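You operate a simulated robot arm through the tools that you are given. There is no shell and no other tool. Be economical: measure what you need, move in short steps, check, and stop when the job is done.

You are at the controls of a simulated robot arm. One attempt, no reset.

## Task
Put two of the middle blue weights from the ends bench top on the mend bench shelf. Take the green sponge and leave it on the tall rack upper shelf. Take the blue ring and leave it on the right rack bottom shelf. Fetch the green cap bottle and stand it on top of the small orange spool. Put the small grey spool on the winder deck. Push the right blue flap shut. Any order will do. Set down upright: green cap bottle, small grey spool.

It is judged by the outcome, as a careful person would: the job done as asked, and still so three seconds after it is handed in. It fails if anything else is knocked over, pushed out of place, dropped, spilled or broken. Lids that push on must go on centred and level and be pressed home; caps that screw on are set level and turned clockwise until they are tight.

## Robot
A 7-joint arm with a two-finger parallel gripper on a trunk, on a base that drives. Base frame: it is fixed to the floor where the robot stands at the start and does not move with it; the origin is under the middle of the robot, x ahead of it, y to its left, z up; the surface under the hand at the start is at about z = 760. Units: mm, degrees, N and s.
With the tool pointing down near the work surface it reaches from about 220 to 740 mm from the robot's upright axis, wherever it stands. Its first joint turns from -166.0 to 166.0 degrees. Places, roughly: blue ring (6x6x3 cm) [500, 300, 800]; green cap bottle [500, 1250, 750]; green sponge (8x5x5 cm) [800, 200, 800]; mend bench shelf [600, 1800, 200]; middle blue weight (4x4x2 cm) [600, -300, 800]; right blue flap [900, 7700, 700]; right rack bottom shelf [500, 4300, 100]; small grey spool (6x6x8 cm) [500, 1300, 800]; small orange spool (6x6x8 cm) [400, -1900, 800]; tall rack upper shelf [500, 3800, 1200]; winder deck (12x22 cm) [680, 2920, 800]. Payload 1.57 kg.
Tool frame: the origin (TCP) lies between the finger pads and is the grasp point; the fingertips stand 30 mm ahead of it; z points along the fingers, y is the line along which they close. Largest opening 110 mm; finger width 24, thickness 12; the body of the gripper, 48 by 112 mm, starts 78 mm behind the TCP.
Orientation is that of the tool frame in the base frame, as a unit quaternion [x, y, z, w]. With the fingers straight down and closing along the base's y, the tool's x points along the base's -x, its y along +y and its z along -z.

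## Interface
- The arm moves only by the tool send_rows. Its argument "motion" is a list of rows, each a list of 3 entries, a list of its own where there are three numbers: the shift along the tool's x, y, z in units of 50 mm (1.0 is 50 mm), then the turn, a rotation vector about the tool's x, y, z in units of 4 degrees (1.0 is 4 degrees), then the closure in counts, from 0 (fully open) to 255 (shut). In form: [[[x, y, z], [ax, ay, az], claw], ...]. A call has 1 to 10 rows; each row shifts and turns the commanded pose from where the row before left it, along the tool's axes as they then stand. A call with a number of a shift or a turn outside -1 to 1 is refused whole. Rows are played at 5 a second. More than 50 mm and 8.6 degrees between two rows, or a gripper value outside its range, and nothing of the call is played. Where a pose cannot be reached the arm comes as near as it can. A force on the tool above 40 N (or 10 N above the force at the start of the call, whichever is more), or a blocked arm, ends the call early, and 0.2 s more pass. Each finger travels about 45 mm/s and halts on what it meets, pressing with about 32 N; the grip force reading is that of the motor and also rises with nothing between the fingers. The clock runs only during rows and for 0.2 s after the last one: add rows that do not move to give the fingers time. It gives the time, the measured TCP pose, the force on the tool (base axes), the opening and the grip force at its end, in the units of the frame above (readings bear some noise), with the torque about the TCP (base axes, N m) and any sound that the robot's microphone picked up, and new pictures: "pictures" is both (left out), scene, wrist or none.
- Cameras (640 x 400 px; columns grow to the right, rows downward): "scene" is now at [8.4, 157.9, 1524.9]; the picture's right is [-0.05, -1.00, 0.00], its down [-0.85, 0.04, -0.52] and it looks along [0.52, -0.03, -0.85] (base axes); focal length 258 px, centre (320, 200). "wrist" rides on the gripper at [70, 16, -141] in the tool frame; the picture's right is [-0.23, 0.97, 0.00], its down [-0.86, -0.20, -0.48] and it looks along [-0.47, -0.11, 0.88] (tool axes); focal length 222 px, centre (320, 200). There is no depth. A picture from a camera that has moved, and an enlarged one, comes with that camera's place and axes in the base frame and with its lens. The place of the scene camera against the robot may be out by one fixed shift of up to 12 mm in any direction.
- slide_trunk(by): slides the trunk up (or, below 0, down) by that many mm; the arm and the scene camera ride with it, the base frame stays. It gives what a move gives, with no picture.
- drive_base(legs): drives the robot by 1 to 6 legs, each [ahead, turn to the left] in mm and degrees, along the robot's own axes; the way and the turn of a leg run together, so that a leg with both is an arc; at most 1500 mm and 180 degrees a leg. The arm and the cameras ride along, it lands a little off, and it stops where it bumps. It gives what a move gives, and a new picture of the scene camera.
- pan_tilt(pan, tilt): turns the head with the scene camera to pan (to the left, within 155 degrees either way) and tilt (down, from -29 to 69), counted from straight ahead of the robot. It gives what a move gives, and a new picture of the scene camera.
- zoom(camera, box): a new picture of the part [left, top, right, bottom] of that camera's present view, enlarged. It takes no simulated time.
- finish_job(): hands the job in; it is judged then, once.

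Go step by step. Nothing tells you exact positions but the pictures and the camera data: compare them with the known pose of the tool, close in by small moves and look again before you grip or let go. The budget is 196 turns and 260 pictures, counting those below and the enlarged ones. Unless the task says otherwise, let go and move clear before handing in.

The tools are called as name(argument=value, ...) on one line, values as JSON. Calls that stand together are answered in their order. send_rows: Moves the arm, as the interface text tells. Its arguments: {"type":"object","properties":{"motion":{"type":"array"},"pictures":{"type":"string","enum":["both","scene","wrist","none"]}},"required":["motion"]} The other tools are called the same way: slide_trunk (by) slides the trunk up or down; drive_base (legs) drives the base; pan_tilt (pan, tilt) turns the head that bears the scene camera; zoom (camera, box) takes an enlarged picture of a part of a camera's view; finish_job () hands the job in.

At the start:

```text
time_s: 0.0
ee_pos: [449.0, 173.1, 1000.0]
ee_rot: [0.0, 1.0, 0.0, 0.0]
wrist_force: [0.1, 0.3, 0.4]
wrist_torque: [-0.02, -0.02, 0.0]
gripper_width: 110.0
finger_force: 0.1
trunk travel left (down, up): [-475.0, 115.0]
robot x, y, heading: [1.7, -0.3, 0.1]
head pan, tilt: [-3.0, 58.4]
```

scene: 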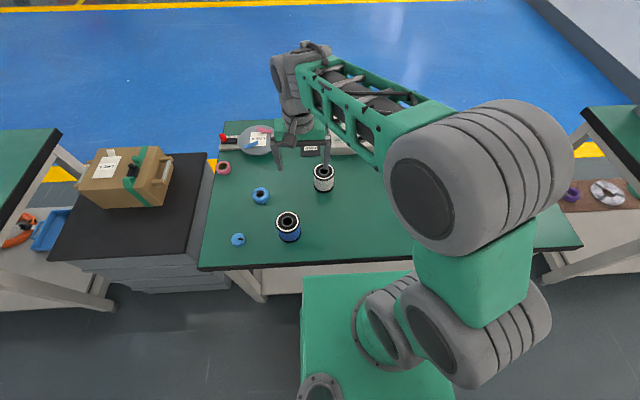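
wrist: 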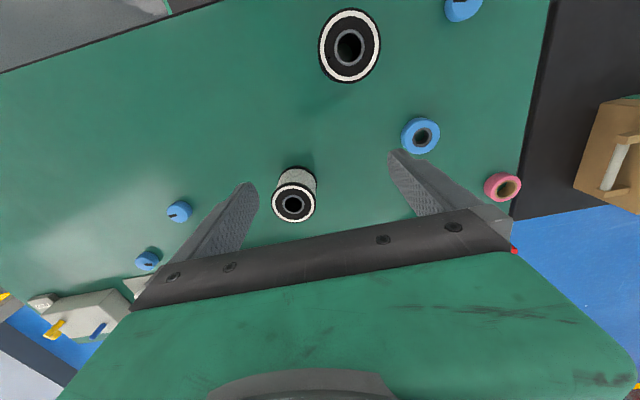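

I see the ends bench ahead with spools, a blue ring and some blue weights. I'll look round first.

pan_tilt(pan=-35, tilt=40)

pan_tilt(pan=10, tilt=50)

pan_tilt(pan=60, tilt=35)

```text
time_s: 1.0
ee_pos: [449.7, 174.0, 1000.2]
ee_rot: [0.0, 1.0, 0.0, 0.0]
wrist_force: [-0.7, 0.3, 1.4]
wrist_torque: [0.0, -0.01, 0.0]
gripper_width: 109.9
finger_force: 0.0
trunk travel left (down, up): [-475.0, 115.0]
robot x, y, heading: [-1.0, 0.7, 0.1]
head pan, tilt: [-35.0, 40.0]
camera scene: at [9.7, 112.8, 1549.7], right [-0.57, -0.82, 0.0], down [-0.53, 0.37, -0.77], along [0.63, -0.44, -0.64], focal length 258 px, centre (320, 200)
```

scene: 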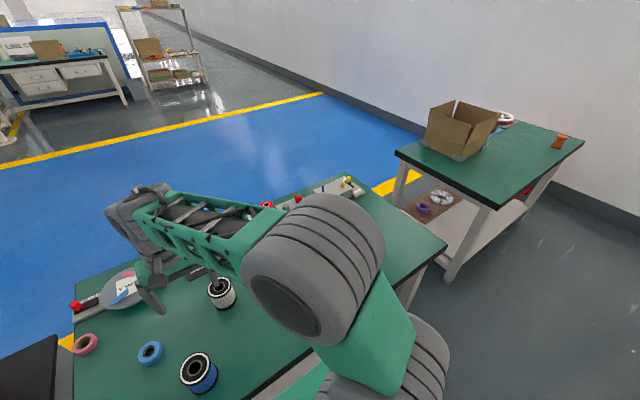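

```text
time_s: 2.1
ee_pos: [449.7, 172.8, 1001.0]
ee_rot: [-0.001, 1.0, 0.0, 0.001]
wrist_force: [-1.1, 0.1, 0.0]
wrist_torque: [0.02, 0.0, 0.0]
gripper_width: 110.3
finger_force: 0.1
trunk travel left (down, up): [-475.0, 115.0]
robot x, y, heading: [1.2, 1.5, 0.1]
head pan, tilt: [10.0, 50.0]
camera scene: at [15.9, 174.8, 1535.6], right [0.17, -0.98, 0.0], down [-0.75, -0.13, -0.64], along [0.63, 0.11, -0.77], focal length 258 px, centre (320, 200)
```

scene: 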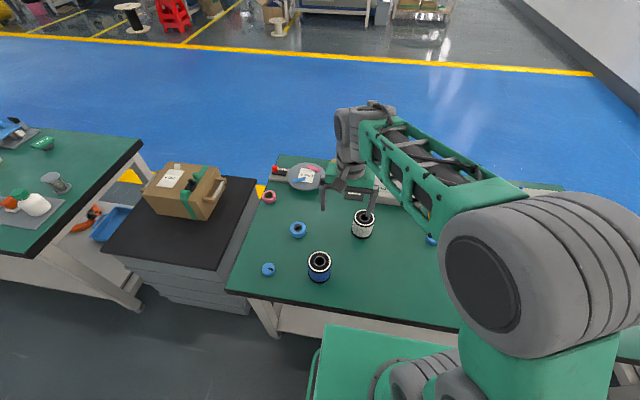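

```text
time_s: 3.3
ee_pos: [450.3, 173.9, 1000.4]
ee_rot: [0.0, 1.0, 0.0, 0.0]
wrist_force: [1.3, 0.9, -0.1]
wrist_torque: [0.03, 0.01, -0.01]
gripper_width: 110.2
finger_force: 0.1
trunk travel left (down, up): [-475.0, 115.0]
robot x, y, heading: [1.9, -1.0, 0.2]
head pan, tilt: [60.0, 35.0]
camera scene: at [-15.9, 237.7, 1557.3], right [0.87, -0.5, 0.0], down [-0.29, -0.5, -0.82], along [0.41, 0.71, -0.57], focal length 258 px, centre (320, 200)
```

scene: 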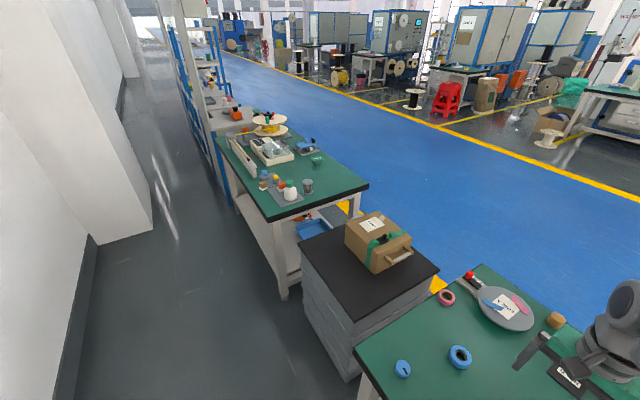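

The arm hides the right half of the bench; I'll bring the hand over there and look with the wrist camera.

send_rows(motion=[[[0, -1, 0], [0, 0, 0], 0], [[0, -1, 0], [0, 0, 0], 0], [[0, -1, 0], [0, 0, 0], 0], [[0, -1, 0], [0, 0, 0], 0], [[0, -1, 0], [0, 0, 0], 0], [[0, -1, 0], [0, 0, 0], 0], [[0, -1, 0], [0, 0, 0], 0], [[0, 0, 0], [0, 0, 0], 0]], pictures="wrist")

pan_tilt(pan=0, tilt=50)

```text
time_s: 5.1
ee_pos: [449.1, -173.2, 1000.0]
ee_rot: [0.001, 1.0, 0.0, 0.001]
wrist_force: [-0.2, 0.1, 0.3]
wrist_torque: [0.02, 0.03, 0.01]
gripper_width: 110.4
finger_force: 0.0
trunk travel left (down, up): [-475.0, 115.0]
robot x, y, heading: [-1.8, -0.0, -0.0]
head pan, tilt: [60.0, 35.0]
camera wrist: at [380.3, -160.0, 1140.1], right [0.23, 0.97, 0.0], down [0.86, -0.2, 0.48], along [0.47, -0.11, -0.88], focal length 222 px, centre (320, 200)
```

wrist: 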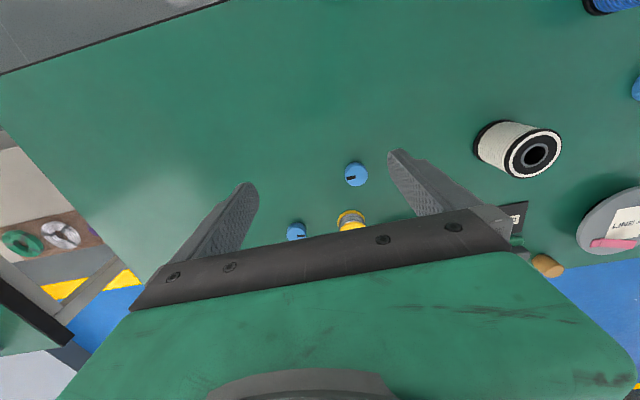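

```text
time_s: 6.4
ee_pos: [450.0, -173.0, 999.6]
ee_rot: [0.001, 1.0, 0.0, 0.0]
wrist_force: [-1.0, 1.2, -0.4]
wrist_torque: [0.0, 0.01, 0.0]
gripper_width: 110.3
finger_force: 0.0
trunk travel left (down, up): [-475.0, 115.0]
robot x, y, heading: [-1.8, 1.8, -0.0]
head pan, tilt: [0.0, 50.0]
camera scene: at [17.0, 161.4, 1535.6], right [0.0, -1.0, 0.0], down [-0.77, 0.0, -0.64], along [0.64, 0.0, -0.77], focal length 258 px, centre (320, 200)
```

scene: 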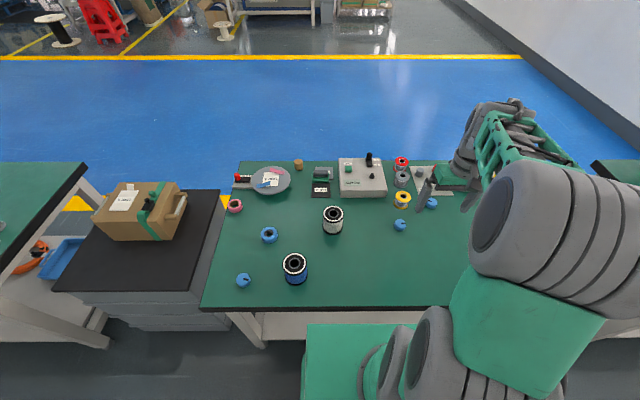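

zoom(camera="scene", box=[200, 140, 460, 302])

zoom(camera="wrist", box=[250, 140, 410, 240])

```text
2.46 times, centred on (330, 221) of scene
camera zoom: at [17.0, 161.4, 1535.6], right [0.0, -1.0, 0.0], down [-0.77, 0.0, -0.64], along [0.64, 0.0, -0.77], focal length 636 px, centre (295, 148)
```

zoom: 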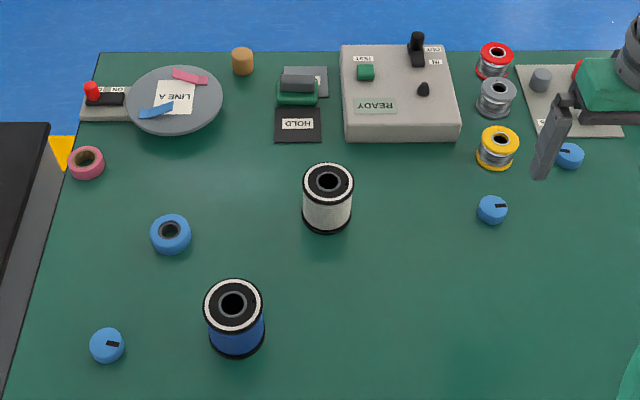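

```text
4.00 times, centred on (330, 190) of wrist
camera zoom: at [380.3, -159.3, 1140.0], right [0.23, 0.97, 0.0], down [0.86, -0.2, 0.48], along [0.47, -0.11, -0.88], focal length 888 px, centre (280, 240)
```

zoom: 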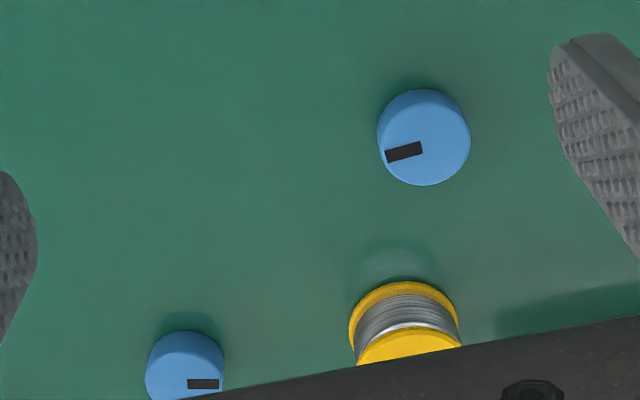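

Three blue weights are seen so far; a green block with something grey on it lies near [760,160]. I'll move the hand left and look closely at both parts.

send_rows(motion=[[[0, 1, -1], [0, 0, 0], 0], [[0, 1, 0], [0, 0, 0], 0], [[0, 1, 0], [0, 0, 0], 0], [[0, 1, 0], [0, 0, 0], 0], [[0, 1, 0], [0, 0, 0], 0], [[0, 1, 0], [0, 0, 0], 0], [[0, 1, 0], [0, 0, 0], 0], [[0, 1, 0], [0, 0, 0], 0], [[0, 1, 0], [0, 0, 0], 0], [[0, 1, 0], [0, 0, 0], 0]], pictures="none")

pan_tilt(pan=-30, tilt=50)

zoom(camera="scene", box=[100, 100, 420, 300])

```text
refused: row 1 steps farther than a row can; nothing moved
```

```text
time_s: 7.3
ee_pos: [449.0, -174.3, 999.2]
ee_rot: [0.0, 1.0, 0.0, 0.0]
wrist_force: [0.1, -0.1, -0.3]
wrist_torque: [0.01, -0.01, -0.03]
gripper_width: 109.9
finger_force: 0.0
trunk travel left (down, up): [-475.0, 115.0]
robot x, y, heading: [-0.2, -1.7, -0.2]
head pan, tilt: [-30.0, 50.0]
camera scene: at [6.7, 122.9, 1535.6], right [-0.5, -0.87, 0.0], down [-0.66, 0.38, -0.64], along [0.56, -0.32, -0.77], focal length 258 px, centre (320, 200)
```

scene: 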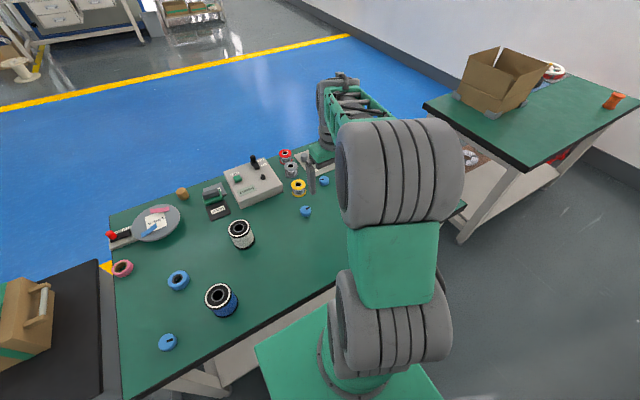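

```text
2.00 times, centred on (260, 200) of scene
camera zoom: at [6.7, 122.9, 1535.6], right [-0.5, -0.87, 0.0], down [-0.66, 0.38, -0.64], along [0.56, -0.32, -0.77], focal length 516 px, centre (440, 200)
```

zoom: 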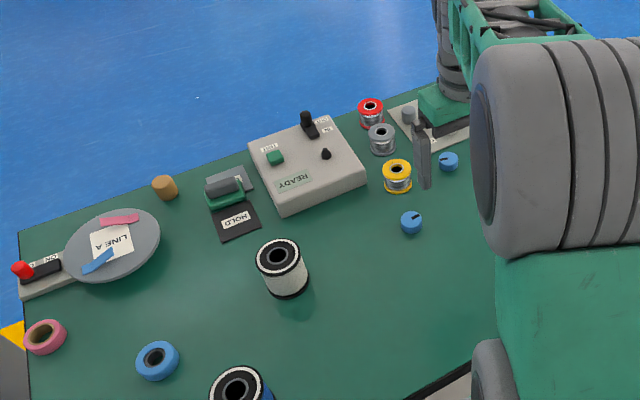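

The orange spool stands on the far-right bench. Now I'll move the hand left.

send_rows(motion=[[[0, 1, 0], [0, 0, 0], 0], [[0, 1, 0], [0, 0, 0], 0], [[0, 1, 0], [0, 0, 0], 0], [[0, 1, 0], [0, 0, 0], 0], [[0, 1, 0], [0, 0, 0], 0], [[0, 1, 0], [0, 0, 0], 0], [[-1, 0, 0], [0, 0, 0], 0], [[-1, 0, 0], [0, 0, 0], 0], [[-0.5, 0, 0], [0, 0, 0], 0], [[0, 0, 0], [0, 0, 0], 0]], pictures="both")

zoom(camera="scene", box=[240, 120, 480, 270])

```text
time_s: 9.5
ee_pos: [574.5, 124.3, 1001.3]
ee_rot: [-0.001, 1.0, 0.0, 0.0]
wrist_force: [0.9, 0.4, -0.5]
wrist_torque: [0.0, 0.02, -0.03]
gripper_width: 110.3
finger_force: 0.1
trunk travel left (down, up): [-475.0, 115.0]
robot x, y, heading: [0.4, -1.1, 0.1]
head pan, tilt: [-30.0, 50.0]
camera scene: at [6.7, 123.0, 1535.6], right [-0.5, -0.87, 0.0], down [-0.66, 0.38, -0.64], along [0.56, -0.32, -0.77], focal length 258 px, centre (320, 200)
camera wrist: at [505.3, 138.1, 1141.4], right [0.23, 0.97, 0.0], down [0.86, -0.2, 0.48], along [0.47, -0.11, -0.88], focal length 222 px, centre (320, 200)
```

scene: 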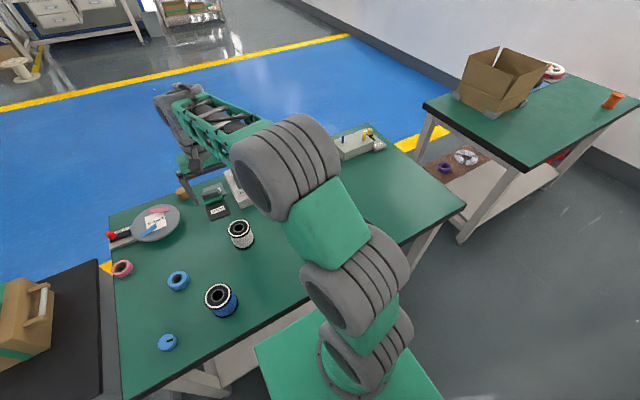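
wrist: 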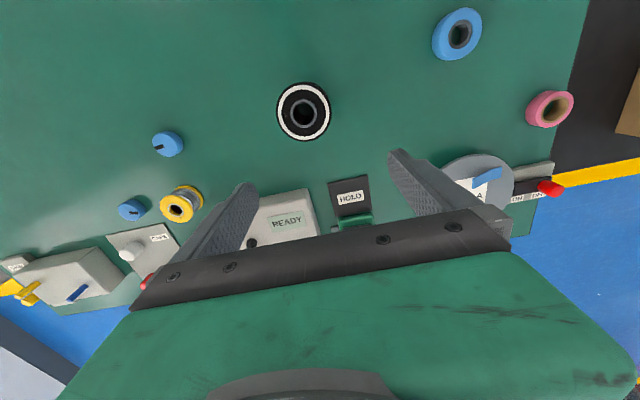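

```text
2.67 times, centred on (360, 195) of scene
camera zoom: at [6.7, 123.0, 1535.6], right [-0.5, -0.87, 0.0], down [-0.66, 0.38, -0.64], along [0.56, -0.32, -0.77], focal length 688 px, centre (213, 213)
```

zoom: 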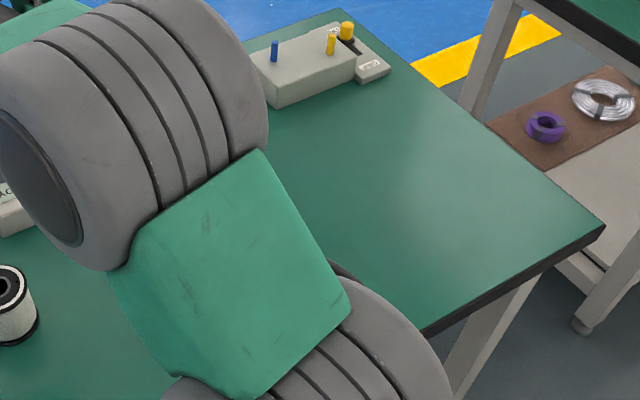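

send_rows(motion=[[[0, 0.6, 0.8], [0, 0, 0], 0], [[0, 0, 0.6], [0, 0, 0], 0], [[0, 0, 0], [0, 1, 0], 0], [[0, 0, 0], [0, 1, 0], 0], [[0, 0, 0], [0, 1, 0], 0], [[0, 0, 0], [0, 1, 0], 0], [[0, 0, 0], [0, 1, 0], 0], [[0, 0, 0], [0, 1, 0], 0], [[0, 0, 0], [0, 0, 0], 0]], pictures="wrist")

pan_tilt(pan=0, tilt=40)

```text
time_s: 11.5
ee_pos: [594.3, 137.2, 925.2]
ee_rot: [-0.006, 0.987, -0.041, -0.158]
wrist_force: [-0.1, -0.1, -0.3]
wrist_torque: [-0.01, 0.05, 0.03]
gripper_width: 110.2
finger_force: 0.1
out of reach, approached as far as the arm can: row 7, 8
trunk travel left (down, up): [-475.0, 115.0]
robot x, y, heading: [3.7, 0.7, 0.1]
head pan, tilt: [-30.0, 50.0]
camera wrist: at [570.5, 164.2, 1080.5], right [0.19, 0.97, -0.15], down [0.97, -0.16, 0.2], along [0.17, -0.18, -0.97], focal length 222 px, centre (320, 200)
```

wrist: 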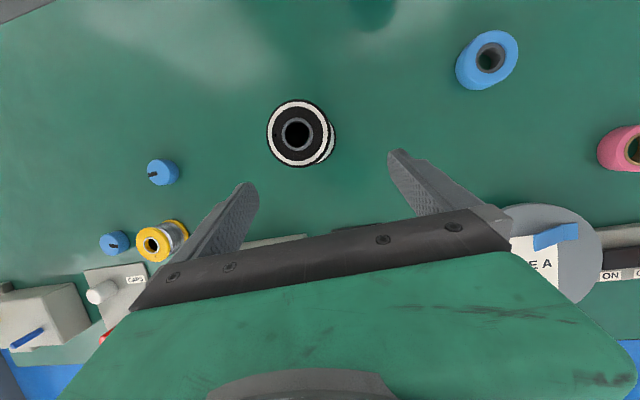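

```text
time_s: 12.5
ee_pos: [592.9, 138.6, 926.8]
ee_rot: [-0.005, 0.987, -0.04, -0.158]
wrist_force: [0.0, -0.3, -0.4]
wrist_torque: [-0.01, -0.01, -0.02]
gripper_width: 109.7
finger_force: 0.0
trunk travel left (down, up): [-475.0, 115.0]
robot x, y, heading: [-2.6, -3.5, 0.2]
head pan, tilt: [0.0, 40.0]
camera scene: at [25.1, 161.4, 1549.7], right [0.0, -1.0, 0.0], down [-0.64, 0.0, -0.77], along [0.77, 0.0, -0.64], focal length 258 px, centre (320, 200)
```

scene: 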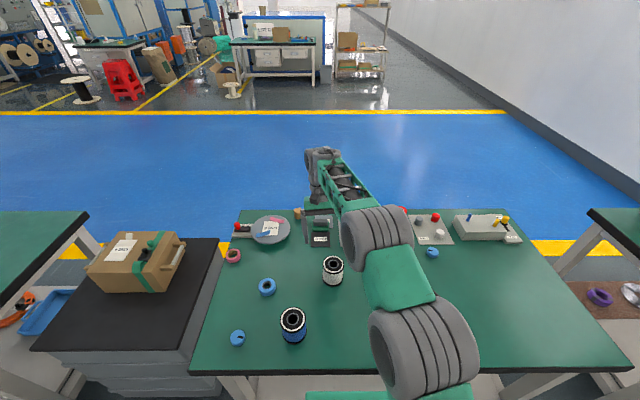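

send_rows(motion=[[[0.8, 0, 0], [0, -1, 0], 0], [[0.8, 0, 0], [0, -1, 0], 0], [[0.8, 0, 0], [0, -1, 0], 0], [[0.8, 0, 0], [0, -1, 0], 0], [[0, 0, 0], [0, -1, 0], 0], [[0, 0, 0], [0, 0, 0], 0]], pictures="wrist")

zoom(camera="scene", box=[220, 180, 380, 280])

```text
time_s: 13.9
ee_pos: [434.5, 156.3, 993.1]
ee_rot: [0.001, 0.999, -0.001, -0.036]
wrist_force: [0.2, 0.3, -0.2]
wrist_torque: [0.03, -0.01, 0.0]
gripper_width: 110.1
finger_force: 0.2
out of reach, approached as far as the arm can: row 5
trunk travel left (down, up): [-475.0, 115.0]
robot x, y, heading: [-1.0, -0.5, -0.1]
head pan, tilt: [0.0, 40.0]
camera wrist: at [374.9, 172.5, 1138.4], right [0.23, 0.97, -0.02], down [0.89, -0.2, 0.42], along [0.4, -0.11, -0.91], focal length 222 px, centre (320, 200)
```

wrist: 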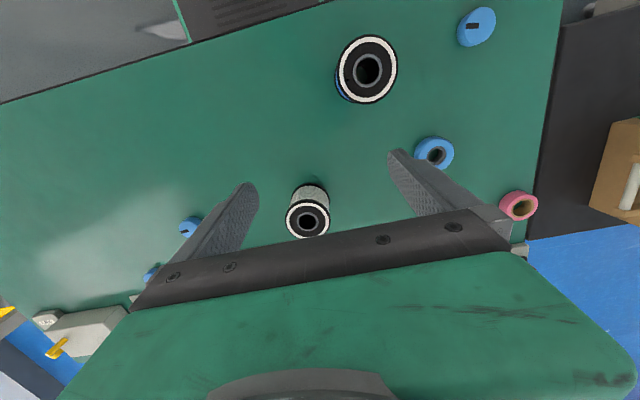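

```text
4.00 times, centred on (300, 230) of scene
camera zoom: at [25.3, 161.6, 1549.7], right [0.0, -1.0, 0.0], down [-0.64, 0.0, -0.77], along [0.77, 0.0, -0.64], focal length 1033 px, centre (400, 80)
```

zoom: 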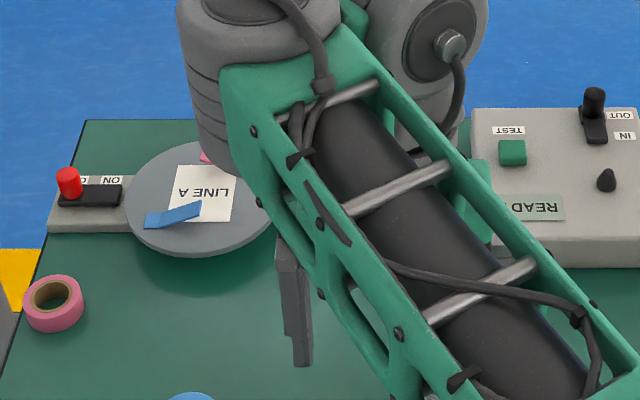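

Only three equal-looking blue weights are on the bench, so any two will do. I'll straighten the tool and go above the one near [533,-120].

send_rows(motion=[[[0, 0, 0], [0, -1, 0], 0], [[0, -1, 0], [0, 0, 0], 0], [[0, -1, 0], [0, 0, 0], 0], [[0, -1, 0], [0, 0, 0], 0], [[0, -1, 0], [0, 0, 0], 0], [[0, -1, 0], [0, 0, 0], 0], [[0, -0.52, 0.5], [0, 0, 0], 0], [[-0.5, 0, 0.8], [0, 0, 0], 0], [[0, 0, 0], [0, 0, 0], 0]], pictures="wrist")

pan_tilt(pan=0, tilt=69)

```text
time_s: 15.9
ee_pos: [492.0, -132.9, 983.8]
ee_rot: [0.0, 1.0, -0.013, -0.015]
wrist_force: [0.3, -0.3, -0.3]
wrist_torque: [-0.03, 0.02, 0.02]
gripper_width: 109.9
finger_force: 0.1
out of reach, approached as far as the arm can: row 1, 2, 3, 7, 8
trunk travel left (down, up): [-475.0, 115.0]
robot x, y, heading: [-4.6, 1.2, -0.1]
head pan, tilt: [0.0, 40.0]
camera wrist: at [426.1, -114.4, 1126.5], right [0.23, 0.97, -0.03], down [0.87, -0.19, 0.46], along [0.44, -0.13, -0.89], focal length 222 px, centre (320, 200)
```

wrist: 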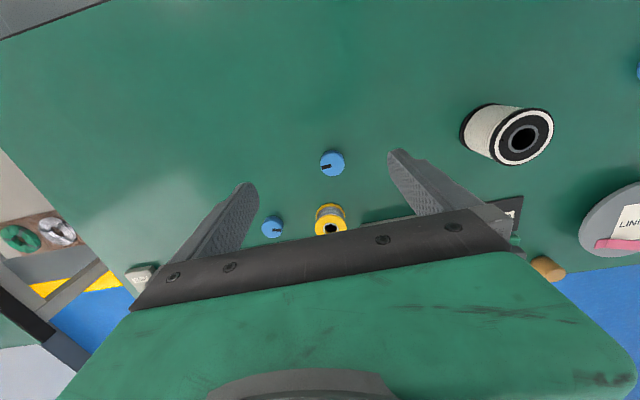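

```text
time_s: 16.8
ee_pos: [490.6, -132.4, 984.1]
ee_rot: [0.0, 1.0, -0.011, -0.015]
wrist_force: [-0.5, -0.3, -0.6]
wrist_torque: [-0.02, 0.01, 0.0]
gripper_width: 110.1
finger_force: 0.1
trunk travel left (down, up): [-475.0, 115.0]
robot x, y, heading: [1.2, -5.3, 0.2]
head pan, tilt: [0.0, 68.8]
camera scene: at [-4.0, 161.4, 1513.7], right [0.0, -1.0, 0.0], down [-0.93, 0.0, -0.36], along [0.36, 0.0, -0.93], focal length 258 px, centre (320, 200)
```

scene: 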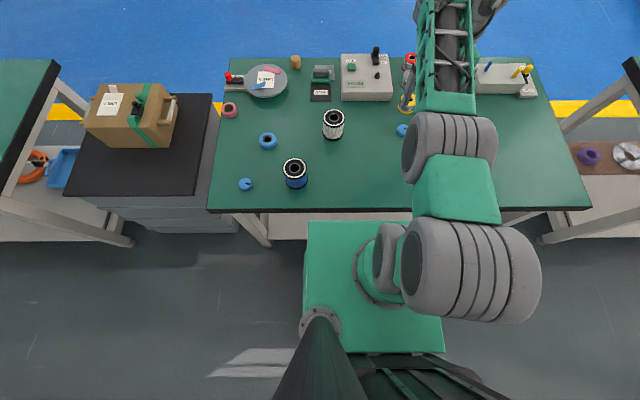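

send_rows(motion=[[[0, 0, 0.5], [0, 0, 0], 0], [[0, 0, 0.5], [0, 0, 0], 0], [[0, 0, 0], [0, 0, 0], 0]], pictures="none")

```text
time_s: 17.6
ee_pos: [489.4, -115.4, 978.9]
ee_rot: [0.0, 1.0, 0.0, -0.008]
wrist_force: [-0.1, -0.3, 0.7]
wrist_torque: [-0.03, 0.05, 0.03]
gripper_width: 109.9
finger_force: 0.0
out of reach, approached as far as the arm can: row 1, 2
trunk travel left (down, up): [-475.0, 115.0]
robot x, y, heading: [-2.8, -1.6, 0.1]
head pan, tilt: [0.0, 68.8]
```

The arm seems stuck against a limit of its own. I'll go back up and toward the starting pose, then try descending again.

send_rows(motion=[[[0, 0, -0.6], [0, 0.2, 0], 0], [[0, 0.8, 0], [0, 0, 0], 0], [[0, 0.8, 0], [0, 0, 0], 0], [[0.8, 0, 0], [0, 0, 0], 0], [[0, 0, 0], [0, 0, 0], 0]], pictures="none")

send_rows(motion=[[[0, 0, 0.5], [0, 0, 0], 0], [[0, 0, 0.8], [0, 0, 0], 0], [[0, 0, 0.8], [0, 0, 0], 0], [[0, 0, 0], [0, 0, 0], 0]], pictures="none")

```text
time_s: 18.8
ee_pos: [454.0, -34.5, 1019.1]
ee_rot: [0.0, 1.0, -0.001, -0.01]
wrist_force: [0.3, -0.4, 0.2]
wrist_torque: [0.05, -0.03, 0.01]
gripper_width: 110.0
finger_force: 0.1
out of reach, approached as far as the arm can: row 4
trunk travel left (down, up): [-475.0, 115.0]
robot x, y, heading: [2.5, -8.4, 0.0]
head pan, tilt: [0.0, 68.8]
```

```text
time_s: 19.8
ee_pos: [502.3, -40.0, 974.6]
ee_rot: [0.0, 1.0, -0.001, -0.013]
wrist_force: [0.9, 0.2, 0.2]
wrist_torque: [0.02, 0.02, 0.0]
gripper_width: 110.2
finger_force: 0.0
out of reach, approached as far as the arm can: row 1, 2, 3
trunk travel left (down, up): [-475.0, 115.0]
robot x, y, heading: [-0.9, -2.5, -0.1]
head pan, tilt: [0.0, 68.8]
```

pan_tilt(pan=-15, tilt=45)

```text
time_s: 20.7
ee_pos: [501.9, -40.9, 974.9]
ee_rot: [0.0, 1.0, -0.001, -0.014]
wrist_force: [0.0, -0.2, 0.1]
wrist_torque: [-0.01, 0.03, 0.01]
gripper_width: 110.0
finger_force: 0.0
trunk travel left (down, up): [-475.0, 115.0]
robot x, y, heading: [-3.1, -0.4, -0.1]
head pan, tilt: [-15.0, 45.0]
camera scene: at [18.6, 140.4, 1542.4], right [-0.26, -0.97, 0.0], down [-0.68, 0.18, -0.71], along [0.68, -0.18, -0.71], focal length 258 px, centre (320, 200)
```

scene: 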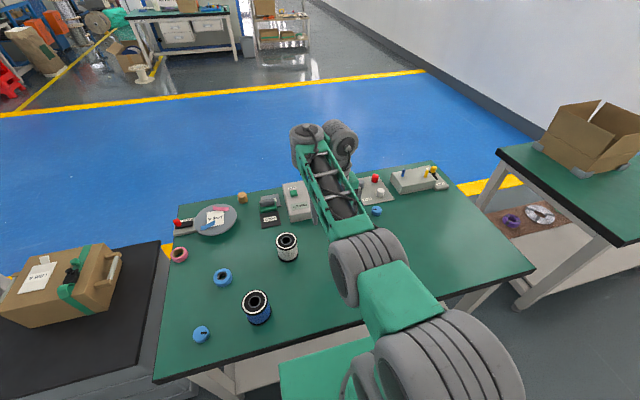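

send_rows(motion=[[[0, 0, -0.9], [0, 0, 0], 0], [[0, 0, -0.9], [0, 0, 0], 0], [[0, 0.9, 0], [0, 0, 0], 0], [[0, 0.9, 0], [0, 0, 0], 0], [[0, 0.9, 0], [0, 0, 0], 0], [[0, 0.9, 0], [0, 0, 0], 0], [[0.7, 0, 0], [0, 0, 0], 0], [[0.7, 0, 0], [0, 0, 0], 0], [[0.7, 0, 0], [0, 0, 0], 0], [[0, 0, 0], [0, 0, 0], 0]], pictures="none")

send_rows(motion=[[[0, 0, 0.5], [0, 0, 0], 0], [[0, 0, 0.8], [0, 0, 0], 0], [[0, 0, 0.8], [0, 0, 0], 0], [[0, 0, 0.8], [0, 0, 0], 0], [[0, 0, 0], [0, 0, 0], 0]], pictures="none")

```text
time_s: 22.9
ee_pos: [398.0, 140.5, 1066.6]
ee_rot: [0.0, 1.0, 0.0, -0.006]
wrist_force: [0.4, 0.0, -0.3]
wrist_torque: [0.01, 0.0, -0.02]
gripper_width: 109.9
finger_force: 0.0
trunk travel left (down, up): [-475.0, 115.0]
robot x, y, heading: [-1.3, -3.3, -0.3]
head pan, tilt: [-15.0, 45.0]
```

```text
time_s: 24.1
ee_pos: [431.1, 152.9, 1014.1]
ee_rot: [0.0, 1.0, -0.002, -0.009]
wrist_force: [0.1, 1.0, 0.5]
wrist_torque: [-0.02, -0.01, -0.01]
gripper_width: 110.1
finger_force: 0.1
out of reach, approached as far as the arm can: row 2, 3, 4
trunk travel left (down, up): [-475.0, 115.0]
robot x, y, heading: [0.9, 1.8, 0.1]
head pan, tilt: [-15.0, 45.0]
```

The limit is on the arm relative to the trunk, so I'll lower the trunk to bring the hand to the bench.

slide_trunk(by=-170)

pan_tilt(pan=-10, tilt=55)

```text
time_s: 26.0
ee_pos: [431.6, 151.3, 845.1]
ee_rot: [0.0, 1.0, -0.002, -0.009]
wrist_force: [0.6, 0.4, -0.2]
wrist_torque: [0.02, 0.0, -0.01]
gripper_width: 109.7
finger_force: 0.1
trunk travel left (down, up): [-305.0, 285.0]
robot x, y, heading: [-0.4, -0.8, 0.1]
head pan, tilt: [-15.0, 45.0]
```

```text
time_s: 26.7
ee_pos: [430.9, 152.3, 845.2]
ee_rot: [0.0, 1.0, -0.002, -0.009]
wrist_force: [1.1, -0.2, -0.3]
wrist_torque: [0.03, -0.04, 0.04]
gripper_width: 109.8
finger_force: 0.1
trunk travel left (down, up): [-305.0, 285.0]
robot x, y, heading: [3.5, 0.5, -0.1]
head pan, tilt: [-10.0, 55.0]
camera scene: at [11.0, 148.9, 1359.1], right [-0.17, -0.98, 0.0], down [-0.81, 0.14, -0.57], along [0.57, -0.1, -0.82], focal length 258 px, centre (320, 200)
```

scene: 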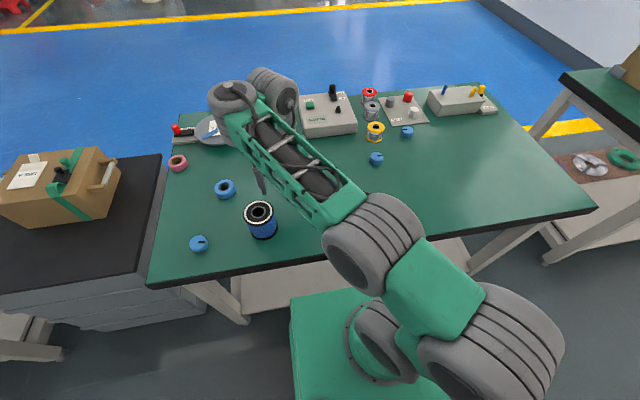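

zoom(camera="scene", box=[330, 80, 490, 180])

zoom(camera="scene", box=[160, 140, 320, 260])

```text
4.00 times, centred on (410, 130) of scene
camera zoom: at [11.0, 148.9, 1359.1], right [-0.17, -0.98, 0.0], down [-0.81, 0.14, -0.57], along [0.57, -0.1, -0.82], focal length 1033 px, centre (-40, 480)
```

zoom: 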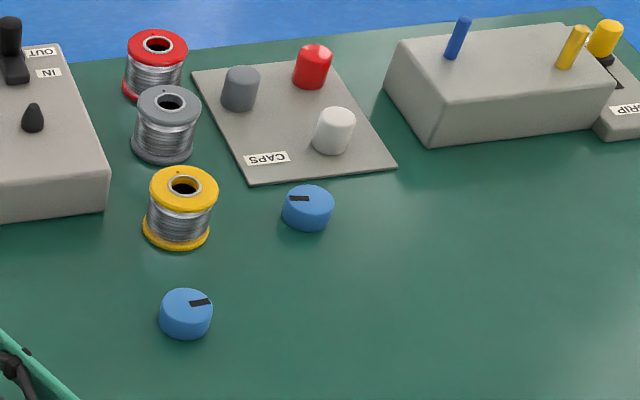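

```text
3.33 times, centred on (240, 200) of scene
camera zoom: at [11.0, 148.9, 1359.1], right [-0.17, -0.98, 0.0], down [-0.81, 0.14, -0.57], along [0.57, -0.1, -0.82], focal length 861 px, centre (587, 200)
```

zoom: 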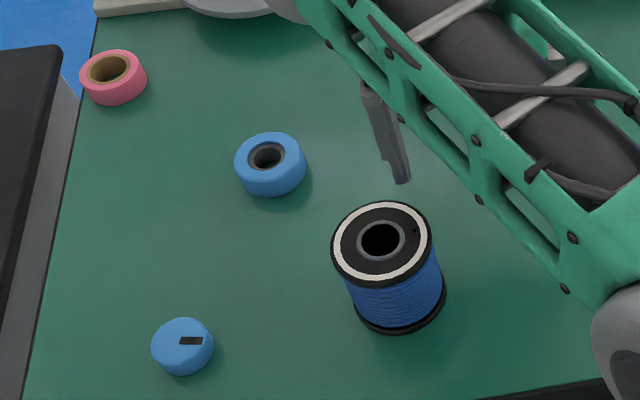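

I'll peek at the racks and mend bench from here before choosing the grip angles.

pan_tilt(pan=75, tilt=20)

zoom(camera="scene", box=[260, 70, 500, 220])

```text
time_s: 28.3
ee_pos: [431.1, 151.5, 846.2]
ee_rot: [-0.001, 1.0, -0.002, -0.01]
wrist_force: [0.1, 0.0, -0.8]
wrist_torque: [0.04, 0.0, -0.03]
gripper_width: 109.9
finger_force: 0.1
trunk travel left (down, up): [-305.0, 285.0]
robot x, y, heading: [-1.8, 3.4, -0.0]
head pan, tilt: [75.0, 20.0]
camera scene: at [-35.8, 251.4, 1411.1], right [0.97, -0.26, 0.0], down [-0.09, -0.33, -0.94], along [0.24, 0.91, -0.34], focal length 258 px, centre (320, 200)
```

scene: 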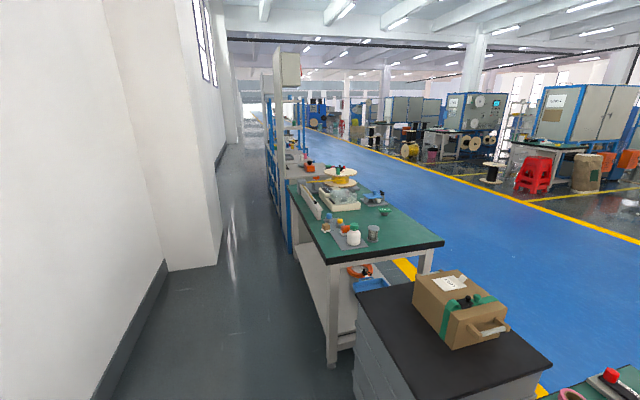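

```text
2.67 times, centred on (380, 145) of scene
camera zoom: at [-35.8, 251.4, 1411.1], right [0.97, -0.26, 0.0], down [-0.09, -0.33, -0.94], along [0.24, 0.91, -0.34], focal length 688 px, centre (160, 347)
```

zoom: 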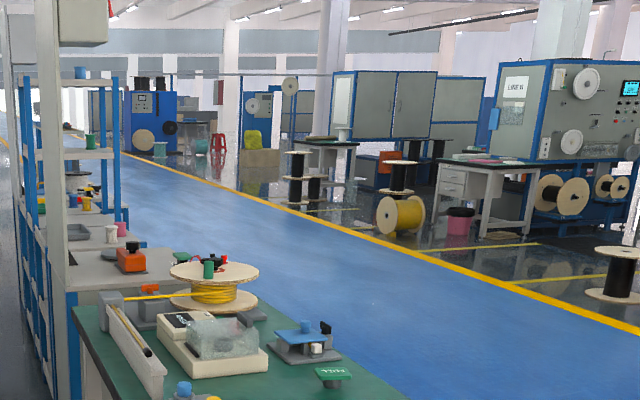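

I'll test tilting the fingers forward by 45 degrees, which shelf placing will need.

send_rows(motion=[[[0, 0, -0.9], [0, 0, 0], 0], [[0, 0, -0.9], [0, -1, 0], 0], [[0, 0, 0], [0, -1, 0], 0], [[0, 0, 0], [0, -1, 0], 0], [[0, 0, 0], [0, -1, 0], 0], [[0, 0, 0], [0, -1, 0], 0], [[0, 0, 0], [0, -1, 0], 0], [[0, 0, 0], [0, -1, 0], 0], [[0, 0, 0], [0, -1, 0], 0], [[0, 0, 0], [0, -1, 0], 0]], pictures="none")

pan_tilt(pan=10, tilt=45)

```text
time_s: 30.5
ee_pos: [441.7, 154.8, 929.0]
ee_rot: [0.0, 0.955, -0.004, 0.297]
wrist_force: [0.3, 0.6, 0.2]
wrist_torque: [-0.01, -0.02, -0.01]
gripper_width: 109.9
finger_force: 0.0
trunk travel left (down, up): [-305.0, 285.0]
robot x, y, heading: [-0.8, 0.3, -0.2]
head pan, tilt: [75.0, 20.0]
```

```text
time_s: 31.9
ee_pos: [439.7, 154.0, 930.6]
ee_rot: [-0.001, 0.955, -0.002, 0.296]
wrist_force: [-0.1, -0.3, 0.1]
wrist_torque: [0.02, 0.01, -0.05]
gripper_width: 110.1
finger_force: 0.1
trunk travel left (down, up): [-305.0, 285.0]
robot x, y, heading: [4.9, 0.1, 0.0]
head pan, tilt: [10.0, 45.0]
camera scene: at [32.3, 178.1, 1371.6], right [0.17, -0.98, 0.0], down [-0.7, -0.12, -0.7], along [0.69, 0.12, -0.71], focal length 258 px, centre (320, 200)
```

scene: 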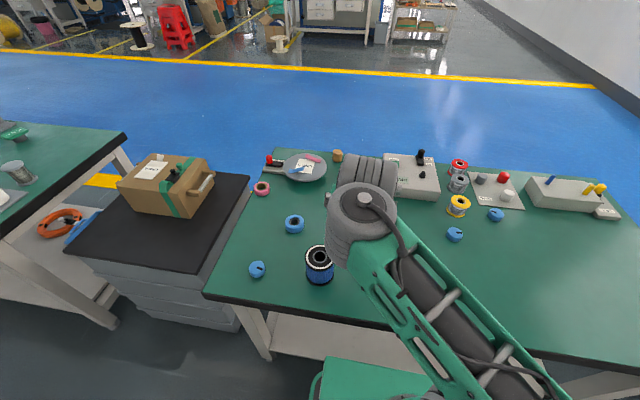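

Tilting forward works well. I'll tilt to 45° and move over the blue ring near [500,333].

send_rows(motion=[[[0, 0.9, 0], [0, -1, 0], 0], [[0, 0.9, 0], [0, -1, 0], 0], [[0, 0.9, 0], [0, -0.6, 0], 0], [[0, 0.88, 0], [0, 0, 0], 0], [[0, 0, 0.7], [0, 0, 0], 0], [[0, 0, 0.7], [0, 0, 0], 0], [[0, 0, 0], [0, 0, 0], 0]], pictures="both")

zoom(camera="wrist", box=[160, 60, 480, 260])

```text
time_s: 33.5
ee_pos: [481.9, 332.8, 883.9]
ee_rot: [-0.001, 0.923, -0.001, 0.385]
wrist_force: [-0.1, 0.3, -0.1]
wrist_torque: [-0.01, 0.0, -0.02]
gripper_width: 110.2
finger_force: 0.2
trunk travel left (down, up): [-305.0, 285.0]
robot x, y, heading: [-0.9, 2.1, -0.0]
head pan, tilt: [10.0, 45.0]
camera scene: at [20.2, 175.7, 1372.5], right [0.17, -0.98, 0.0], down [-0.7, -0.12, -0.71], along [0.7, 0.12, -0.71], focal length 258 px, centre (320, 200)
camera wrist: at [333.0, 348.1, 932.7], right [0.16, 0.97, 0.16], down [0.26, -0.2, 0.94], along [0.95, -0.11, -0.29], focal length 222 px, centre (320, 200)
```

scene: 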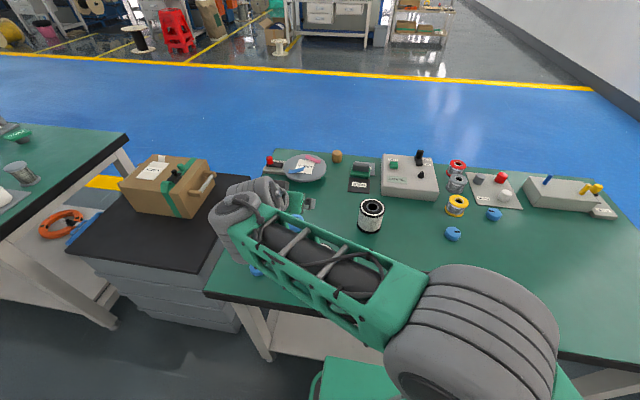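
wrist: 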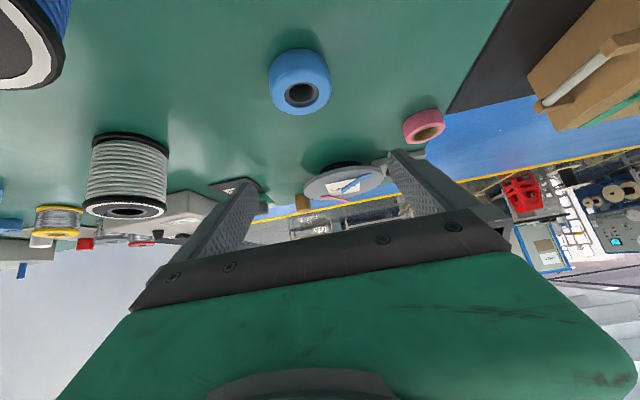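

```text
2.00 times, centred on (320, 160) of wrist
camera zoom: at [333.0, 348.1, 932.7], right [0.16, 0.97, 0.16], down [0.26, -0.2, 0.94], along [0.95, -0.11, -0.29], focal length 444 px, centre (320, 280)
```

zoom: 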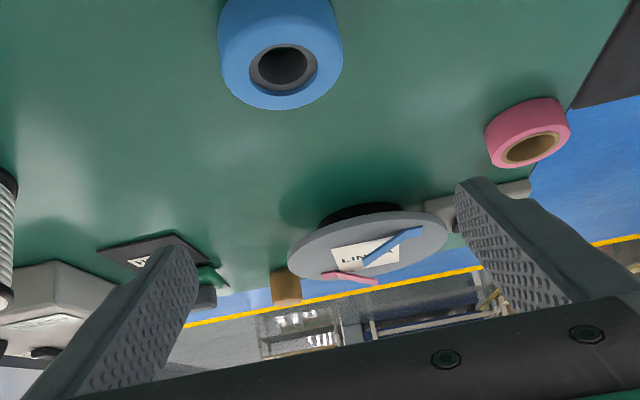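

The wrist view puts the ring at about [488,330]. I'll descend to it at 45°.

send_rows(motion=[[[0.4, -0.06, 0.4], [0, 0, 0], 0], [[0.5, 0, 0.4], [0, 0, 0], 0], [[0.3, 0, 0.3], [0, 0, 0], 0], [[0.15, 0, 0.1], [0, 0, 0], 0], [[0, 0, 0], [0, 0, 0], 0]], pictures="wrist")

```text
time_s: 34.7
ee_pos: [477.4, 327.6, 793.3]
ee_rot: [-0.001, 0.923, -0.002, 0.385]
wrist_force: [-0.5, -0.5, 0.5]
wrist_torque: [0.03, 0.0, 0.0]
gripper_width: 110.1
finger_force: 0.1
trunk travel left (down, up): [-305.0, 285.0]
robot x, y, heading: [-1.7, 1.6, -0.0]
head pan, tilt: [10.0, 45.0]
camera wrist: at [328.1, 343.0, 843.9], right [0.16, 0.97, 0.16], down [0.26, -0.2, 0.95], along [0.95, -0.11, -0.29], focal length 222 px, centre (320, 200)
```

wrist: 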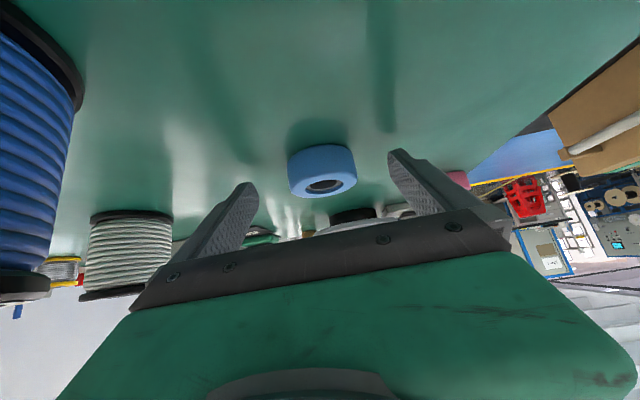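

send_rows(motion=[[[0, 0, 0], [0, 0, 0], 255], [[0, 0, 0], [0, 0, 0], 255], [[0, 0, 0], [0, 0, 0], 255], [[0, 0, 0], [0, 0, 0], 255], [[0, 0, 0], [0, 0, 0], 255], [[0, 0, 0], [0, 0, 0], 255]], pictures="wrist")

```text
time_s: 36.1
ee_pos: [478.1, 328.6, 795.1]
ee_rot: [-0.001, 0.923, 0.0, 0.386]
wrist_force: [-0.6, 1.0, 1.0]
wrist_torque: [0.09, -0.03, 0.02]
gripper_width: 54.8
finger_force: 31.8
trunk travel left (down, up): [-305.0, 285.0]
robot x, y, heading: [1.7, -0.9, 0.1]
head pan, tilt: [10.0, 45.0]
camera wrist: at [328.1, 343.0, 844.3], right [0.16, 0.97, 0.16], down [0.26, -0.2, 0.95], along [0.95, -0.11, -0.29], focal length 222 px, centre (320, 200)
```

wrist: 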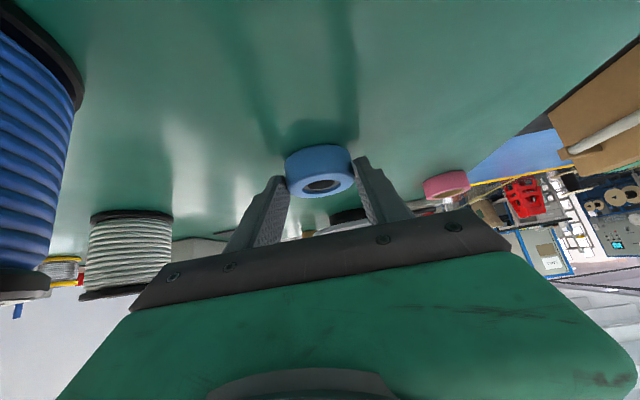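

send_rows(motion=[[[-0.4, 0, -0.4], [0, 0, 0], 255], [[-0.65, 0, -0.65], [0, 0, 0], 255], [[-0.65, 0, -0.65], [0, 0, 0], 255], [[-0.65, 0, -0.65], [0, 0, 0], 255], [[0.65, 0, -0.65], [0, 0, 0], 255], [[0.65, 0, -0.65], [0, 0, 0], 255], [[0.65, 0, -0.65], [0, 0, 0], 255], [[0.65, 0, -0.65], [0, 0, 0], 255], [[0, 0, 0], [0, 0, 0], 255]], pictures="wrist")

pan_tilt(pan=0, tilt=69)

```text
time_s: 38.1
ee_pos: [292.0, 331.1, 960.8]
ee_rot: [-0.001, 0.923, -0.001, 0.384]
wrist_force: [0.4, -0.5, 0.1]
wrist_torque: [0.01, 0.01, 0.03]
gripper_width: 0.0
finger_force: 21.1
trunk travel left (down, up): [-305.0, 285.0]
robot x, y, heading: [-1.5, 0.6, 0.1]
head pan, tilt: [10.0, 45.0]
camera wrist: at [142.6, 346.0, 1009.9], right [0.16, 0.97, 0.16], down [0.26, -0.2, 0.95], along [0.95, -0.11, -0.29], focal length 222 px, centre (320, 200)
```

wrist: 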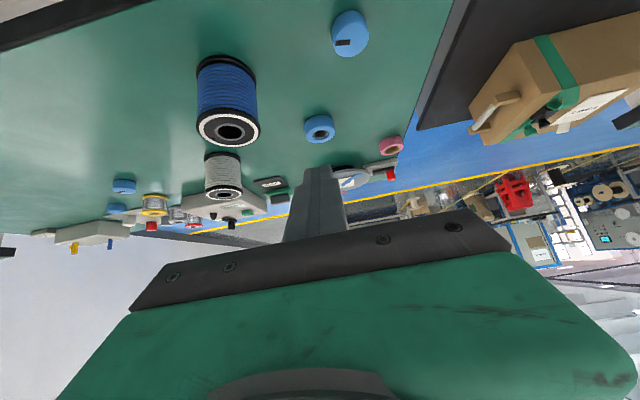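

```text
time_s: 39.0
ee_pos: [292.0, 330.8, 959.6]
ee_rot: [-0.001, 0.923, -0.001, 0.385]
wrist_force: [-0.1, 0.5, 0.3]
wrist_torque: [0.03, 0.03, -0.01]
gripper_width: 0.0
finger_force: 21.1
trunk travel left (down, up): [-305.0, 285.0]
robot x, y, heading: [-1.7, 2.3, 0.1]
head pan, tilt: [0.0, 68.8]
camera scene: at [-4.1, 161.5, 1343.7], right [0.0, -1.0, 0.0], down [-0.93, 0.0, -0.36], along [0.36, 0.0, -0.93], focal length 258 px, centre (320, 200)
```

scene: 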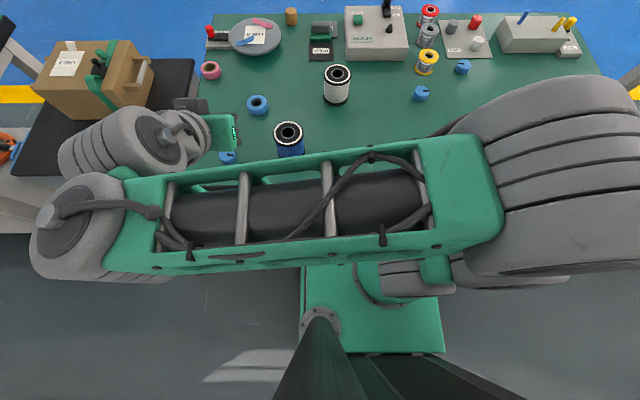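

The ring slipped out as I lifted and stayed on the bench. I'll measure it again precisely.

zoom(camera="wrist", box=[280, 100, 360, 150])

zoom(camera="scene", box=[220, 70, 300, 120])

```text
8.00 times, centred on (320, 125) of wrist
camera zoom: at [143.1, 346.1, 1009.8], right [0.16, 0.97, 0.16], down [0.26, -0.2, 0.95], along [0.95, -0.11, -0.29], focal length 1777 px, centre (320, 800)
```

zoom: 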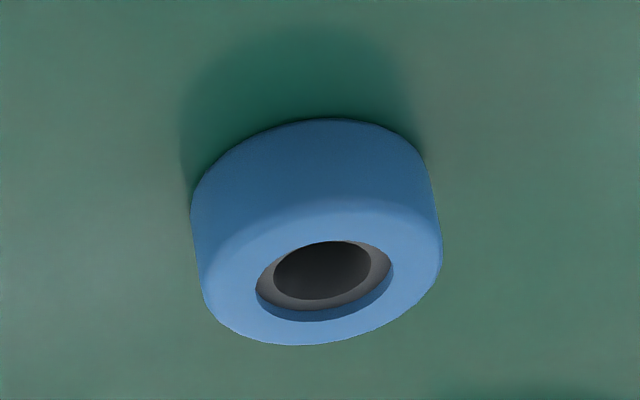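

```text
8.00 times, centred on (260, 95) of scene
camera zoom: at [-4.1, 161.5, 1343.7], right [0.0, -1.0, 0.0], down [-0.93, 0.0, -0.36], along [0.36, 0.0, -0.93], focal length 2066 px, centre (800, 1040)
```

zoom: 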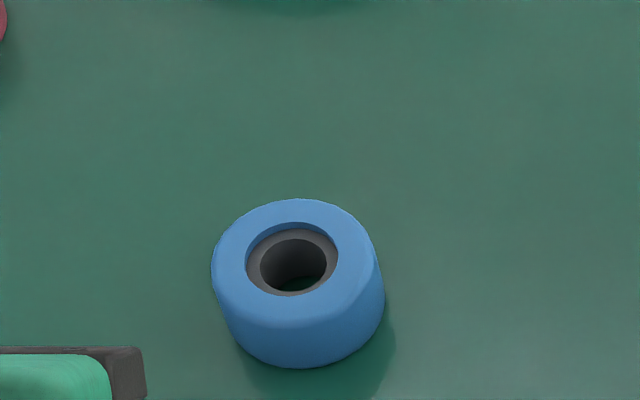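

The ring is at about [487,328] and 55 mm wide. I'll go back with a smaller tilt (about 25°) for more pad contact, and lift slowly.

send_rows(motion=[[[-0.65, 0, 0.65], [0, 0, 0], 0], [[-0.65, 0, 0.65], [0, 1, 0], 0], [[-0.6, 0, 0.6], [0, 1, 0], 0], [[-0.6, 0, 0.6], [0, 1, 0], 0], [[0, 0, 0], [0, 1, 0], 0], [[0, 0, 0], [0, 1, 0], 0], [[0, 0, 0], [0, 0, 0], 0]], pictures="wrist")

```text
time_s: 40.5
ee_pos: [469.9, 330.0, 952.6]
ee_rot: [0.0, 0.976, -0.002, 0.219]
wrist_force: [-0.7, -0.3, 0.2]
wrist_torque: [0.01, 0.0, 0.04]
gripper_width: 110.1
finger_force: 0.1
trunk travel left (down, up): [-305.0, 285.0]
robot x, y, heading: [-1.1, 1.9, 0.2]
head pan, tilt: [0.0, 68.8]
camera wrist: at [346.2, 344.4, 1051.0], right [0.21, 0.97, 0.09], down [0.57, -0.2, 0.8], along [0.8, -0.11, -0.59], focal length 222 px, centre (320, 200)
```

wrist: 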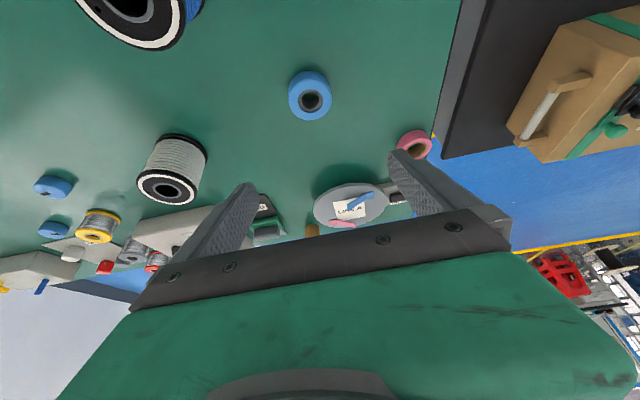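

send_rows(motion=[[[0.3, -0.04, 0.8], [0, 0, 0], 0], [[0.3, 0, 0.8], [0, 0, 0], 0], [[0.3, 0, 0.8], [0, 0, 0], 0], [[0.15, 0, 0.4], [0, 0, 0], 0], [[0.1, 0, 0.2], [0, 0, 0], 0], [[0, 0, 0], [0, 0, 0], 0]], pictures="wrist")

zoom(camera="wrist", box=[220, 100, 420, 225])

```text
time_s: 42.0
ee_pos: [480.1, 326.4, 791.6]
ee_rot: [0.0, 0.976, -0.001, 0.218]
wrist_force: [-1.3, -0.2, 1.8]
wrist_torque: [0.11, 0.02, 0.11]
gripper_width: 109.7
finger_force: 0.1
trunk travel left (down, up): [-305.0, 285.0]
robot x, y, heading: [2.3, 2.3, -0.2]
head pan, tilt: [0.0, 68.8]
camera wrist: at [358.1, 340.6, 889.8], right [0.2, 0.97, 0.09], down [0.57, -0.2, 0.8], along [0.8, -0.11, -0.59], focal length 222 px, centre (320, 200)
```

wrist: 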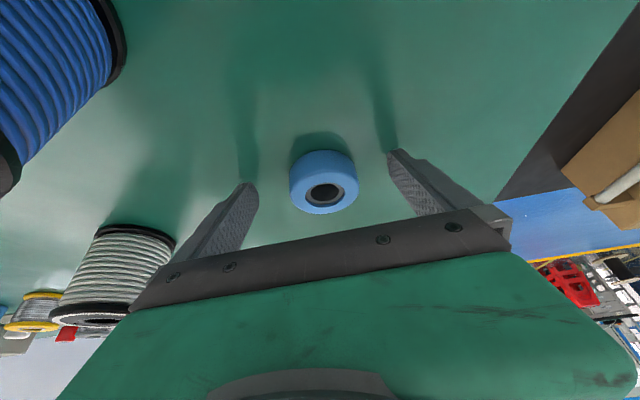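

```text
3.20 times, centred on (320, 162) of wrist
camera zoom: at [358.1, 340.6, 889.8], right [0.2, 0.97, 0.09], down [0.57, -0.2, 0.8], along [0.8, -0.11, -0.59], focal length 711 px, centre (320, 320)
```

zoom: 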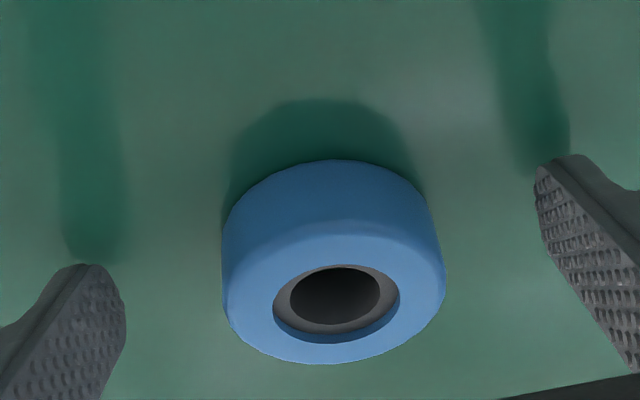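

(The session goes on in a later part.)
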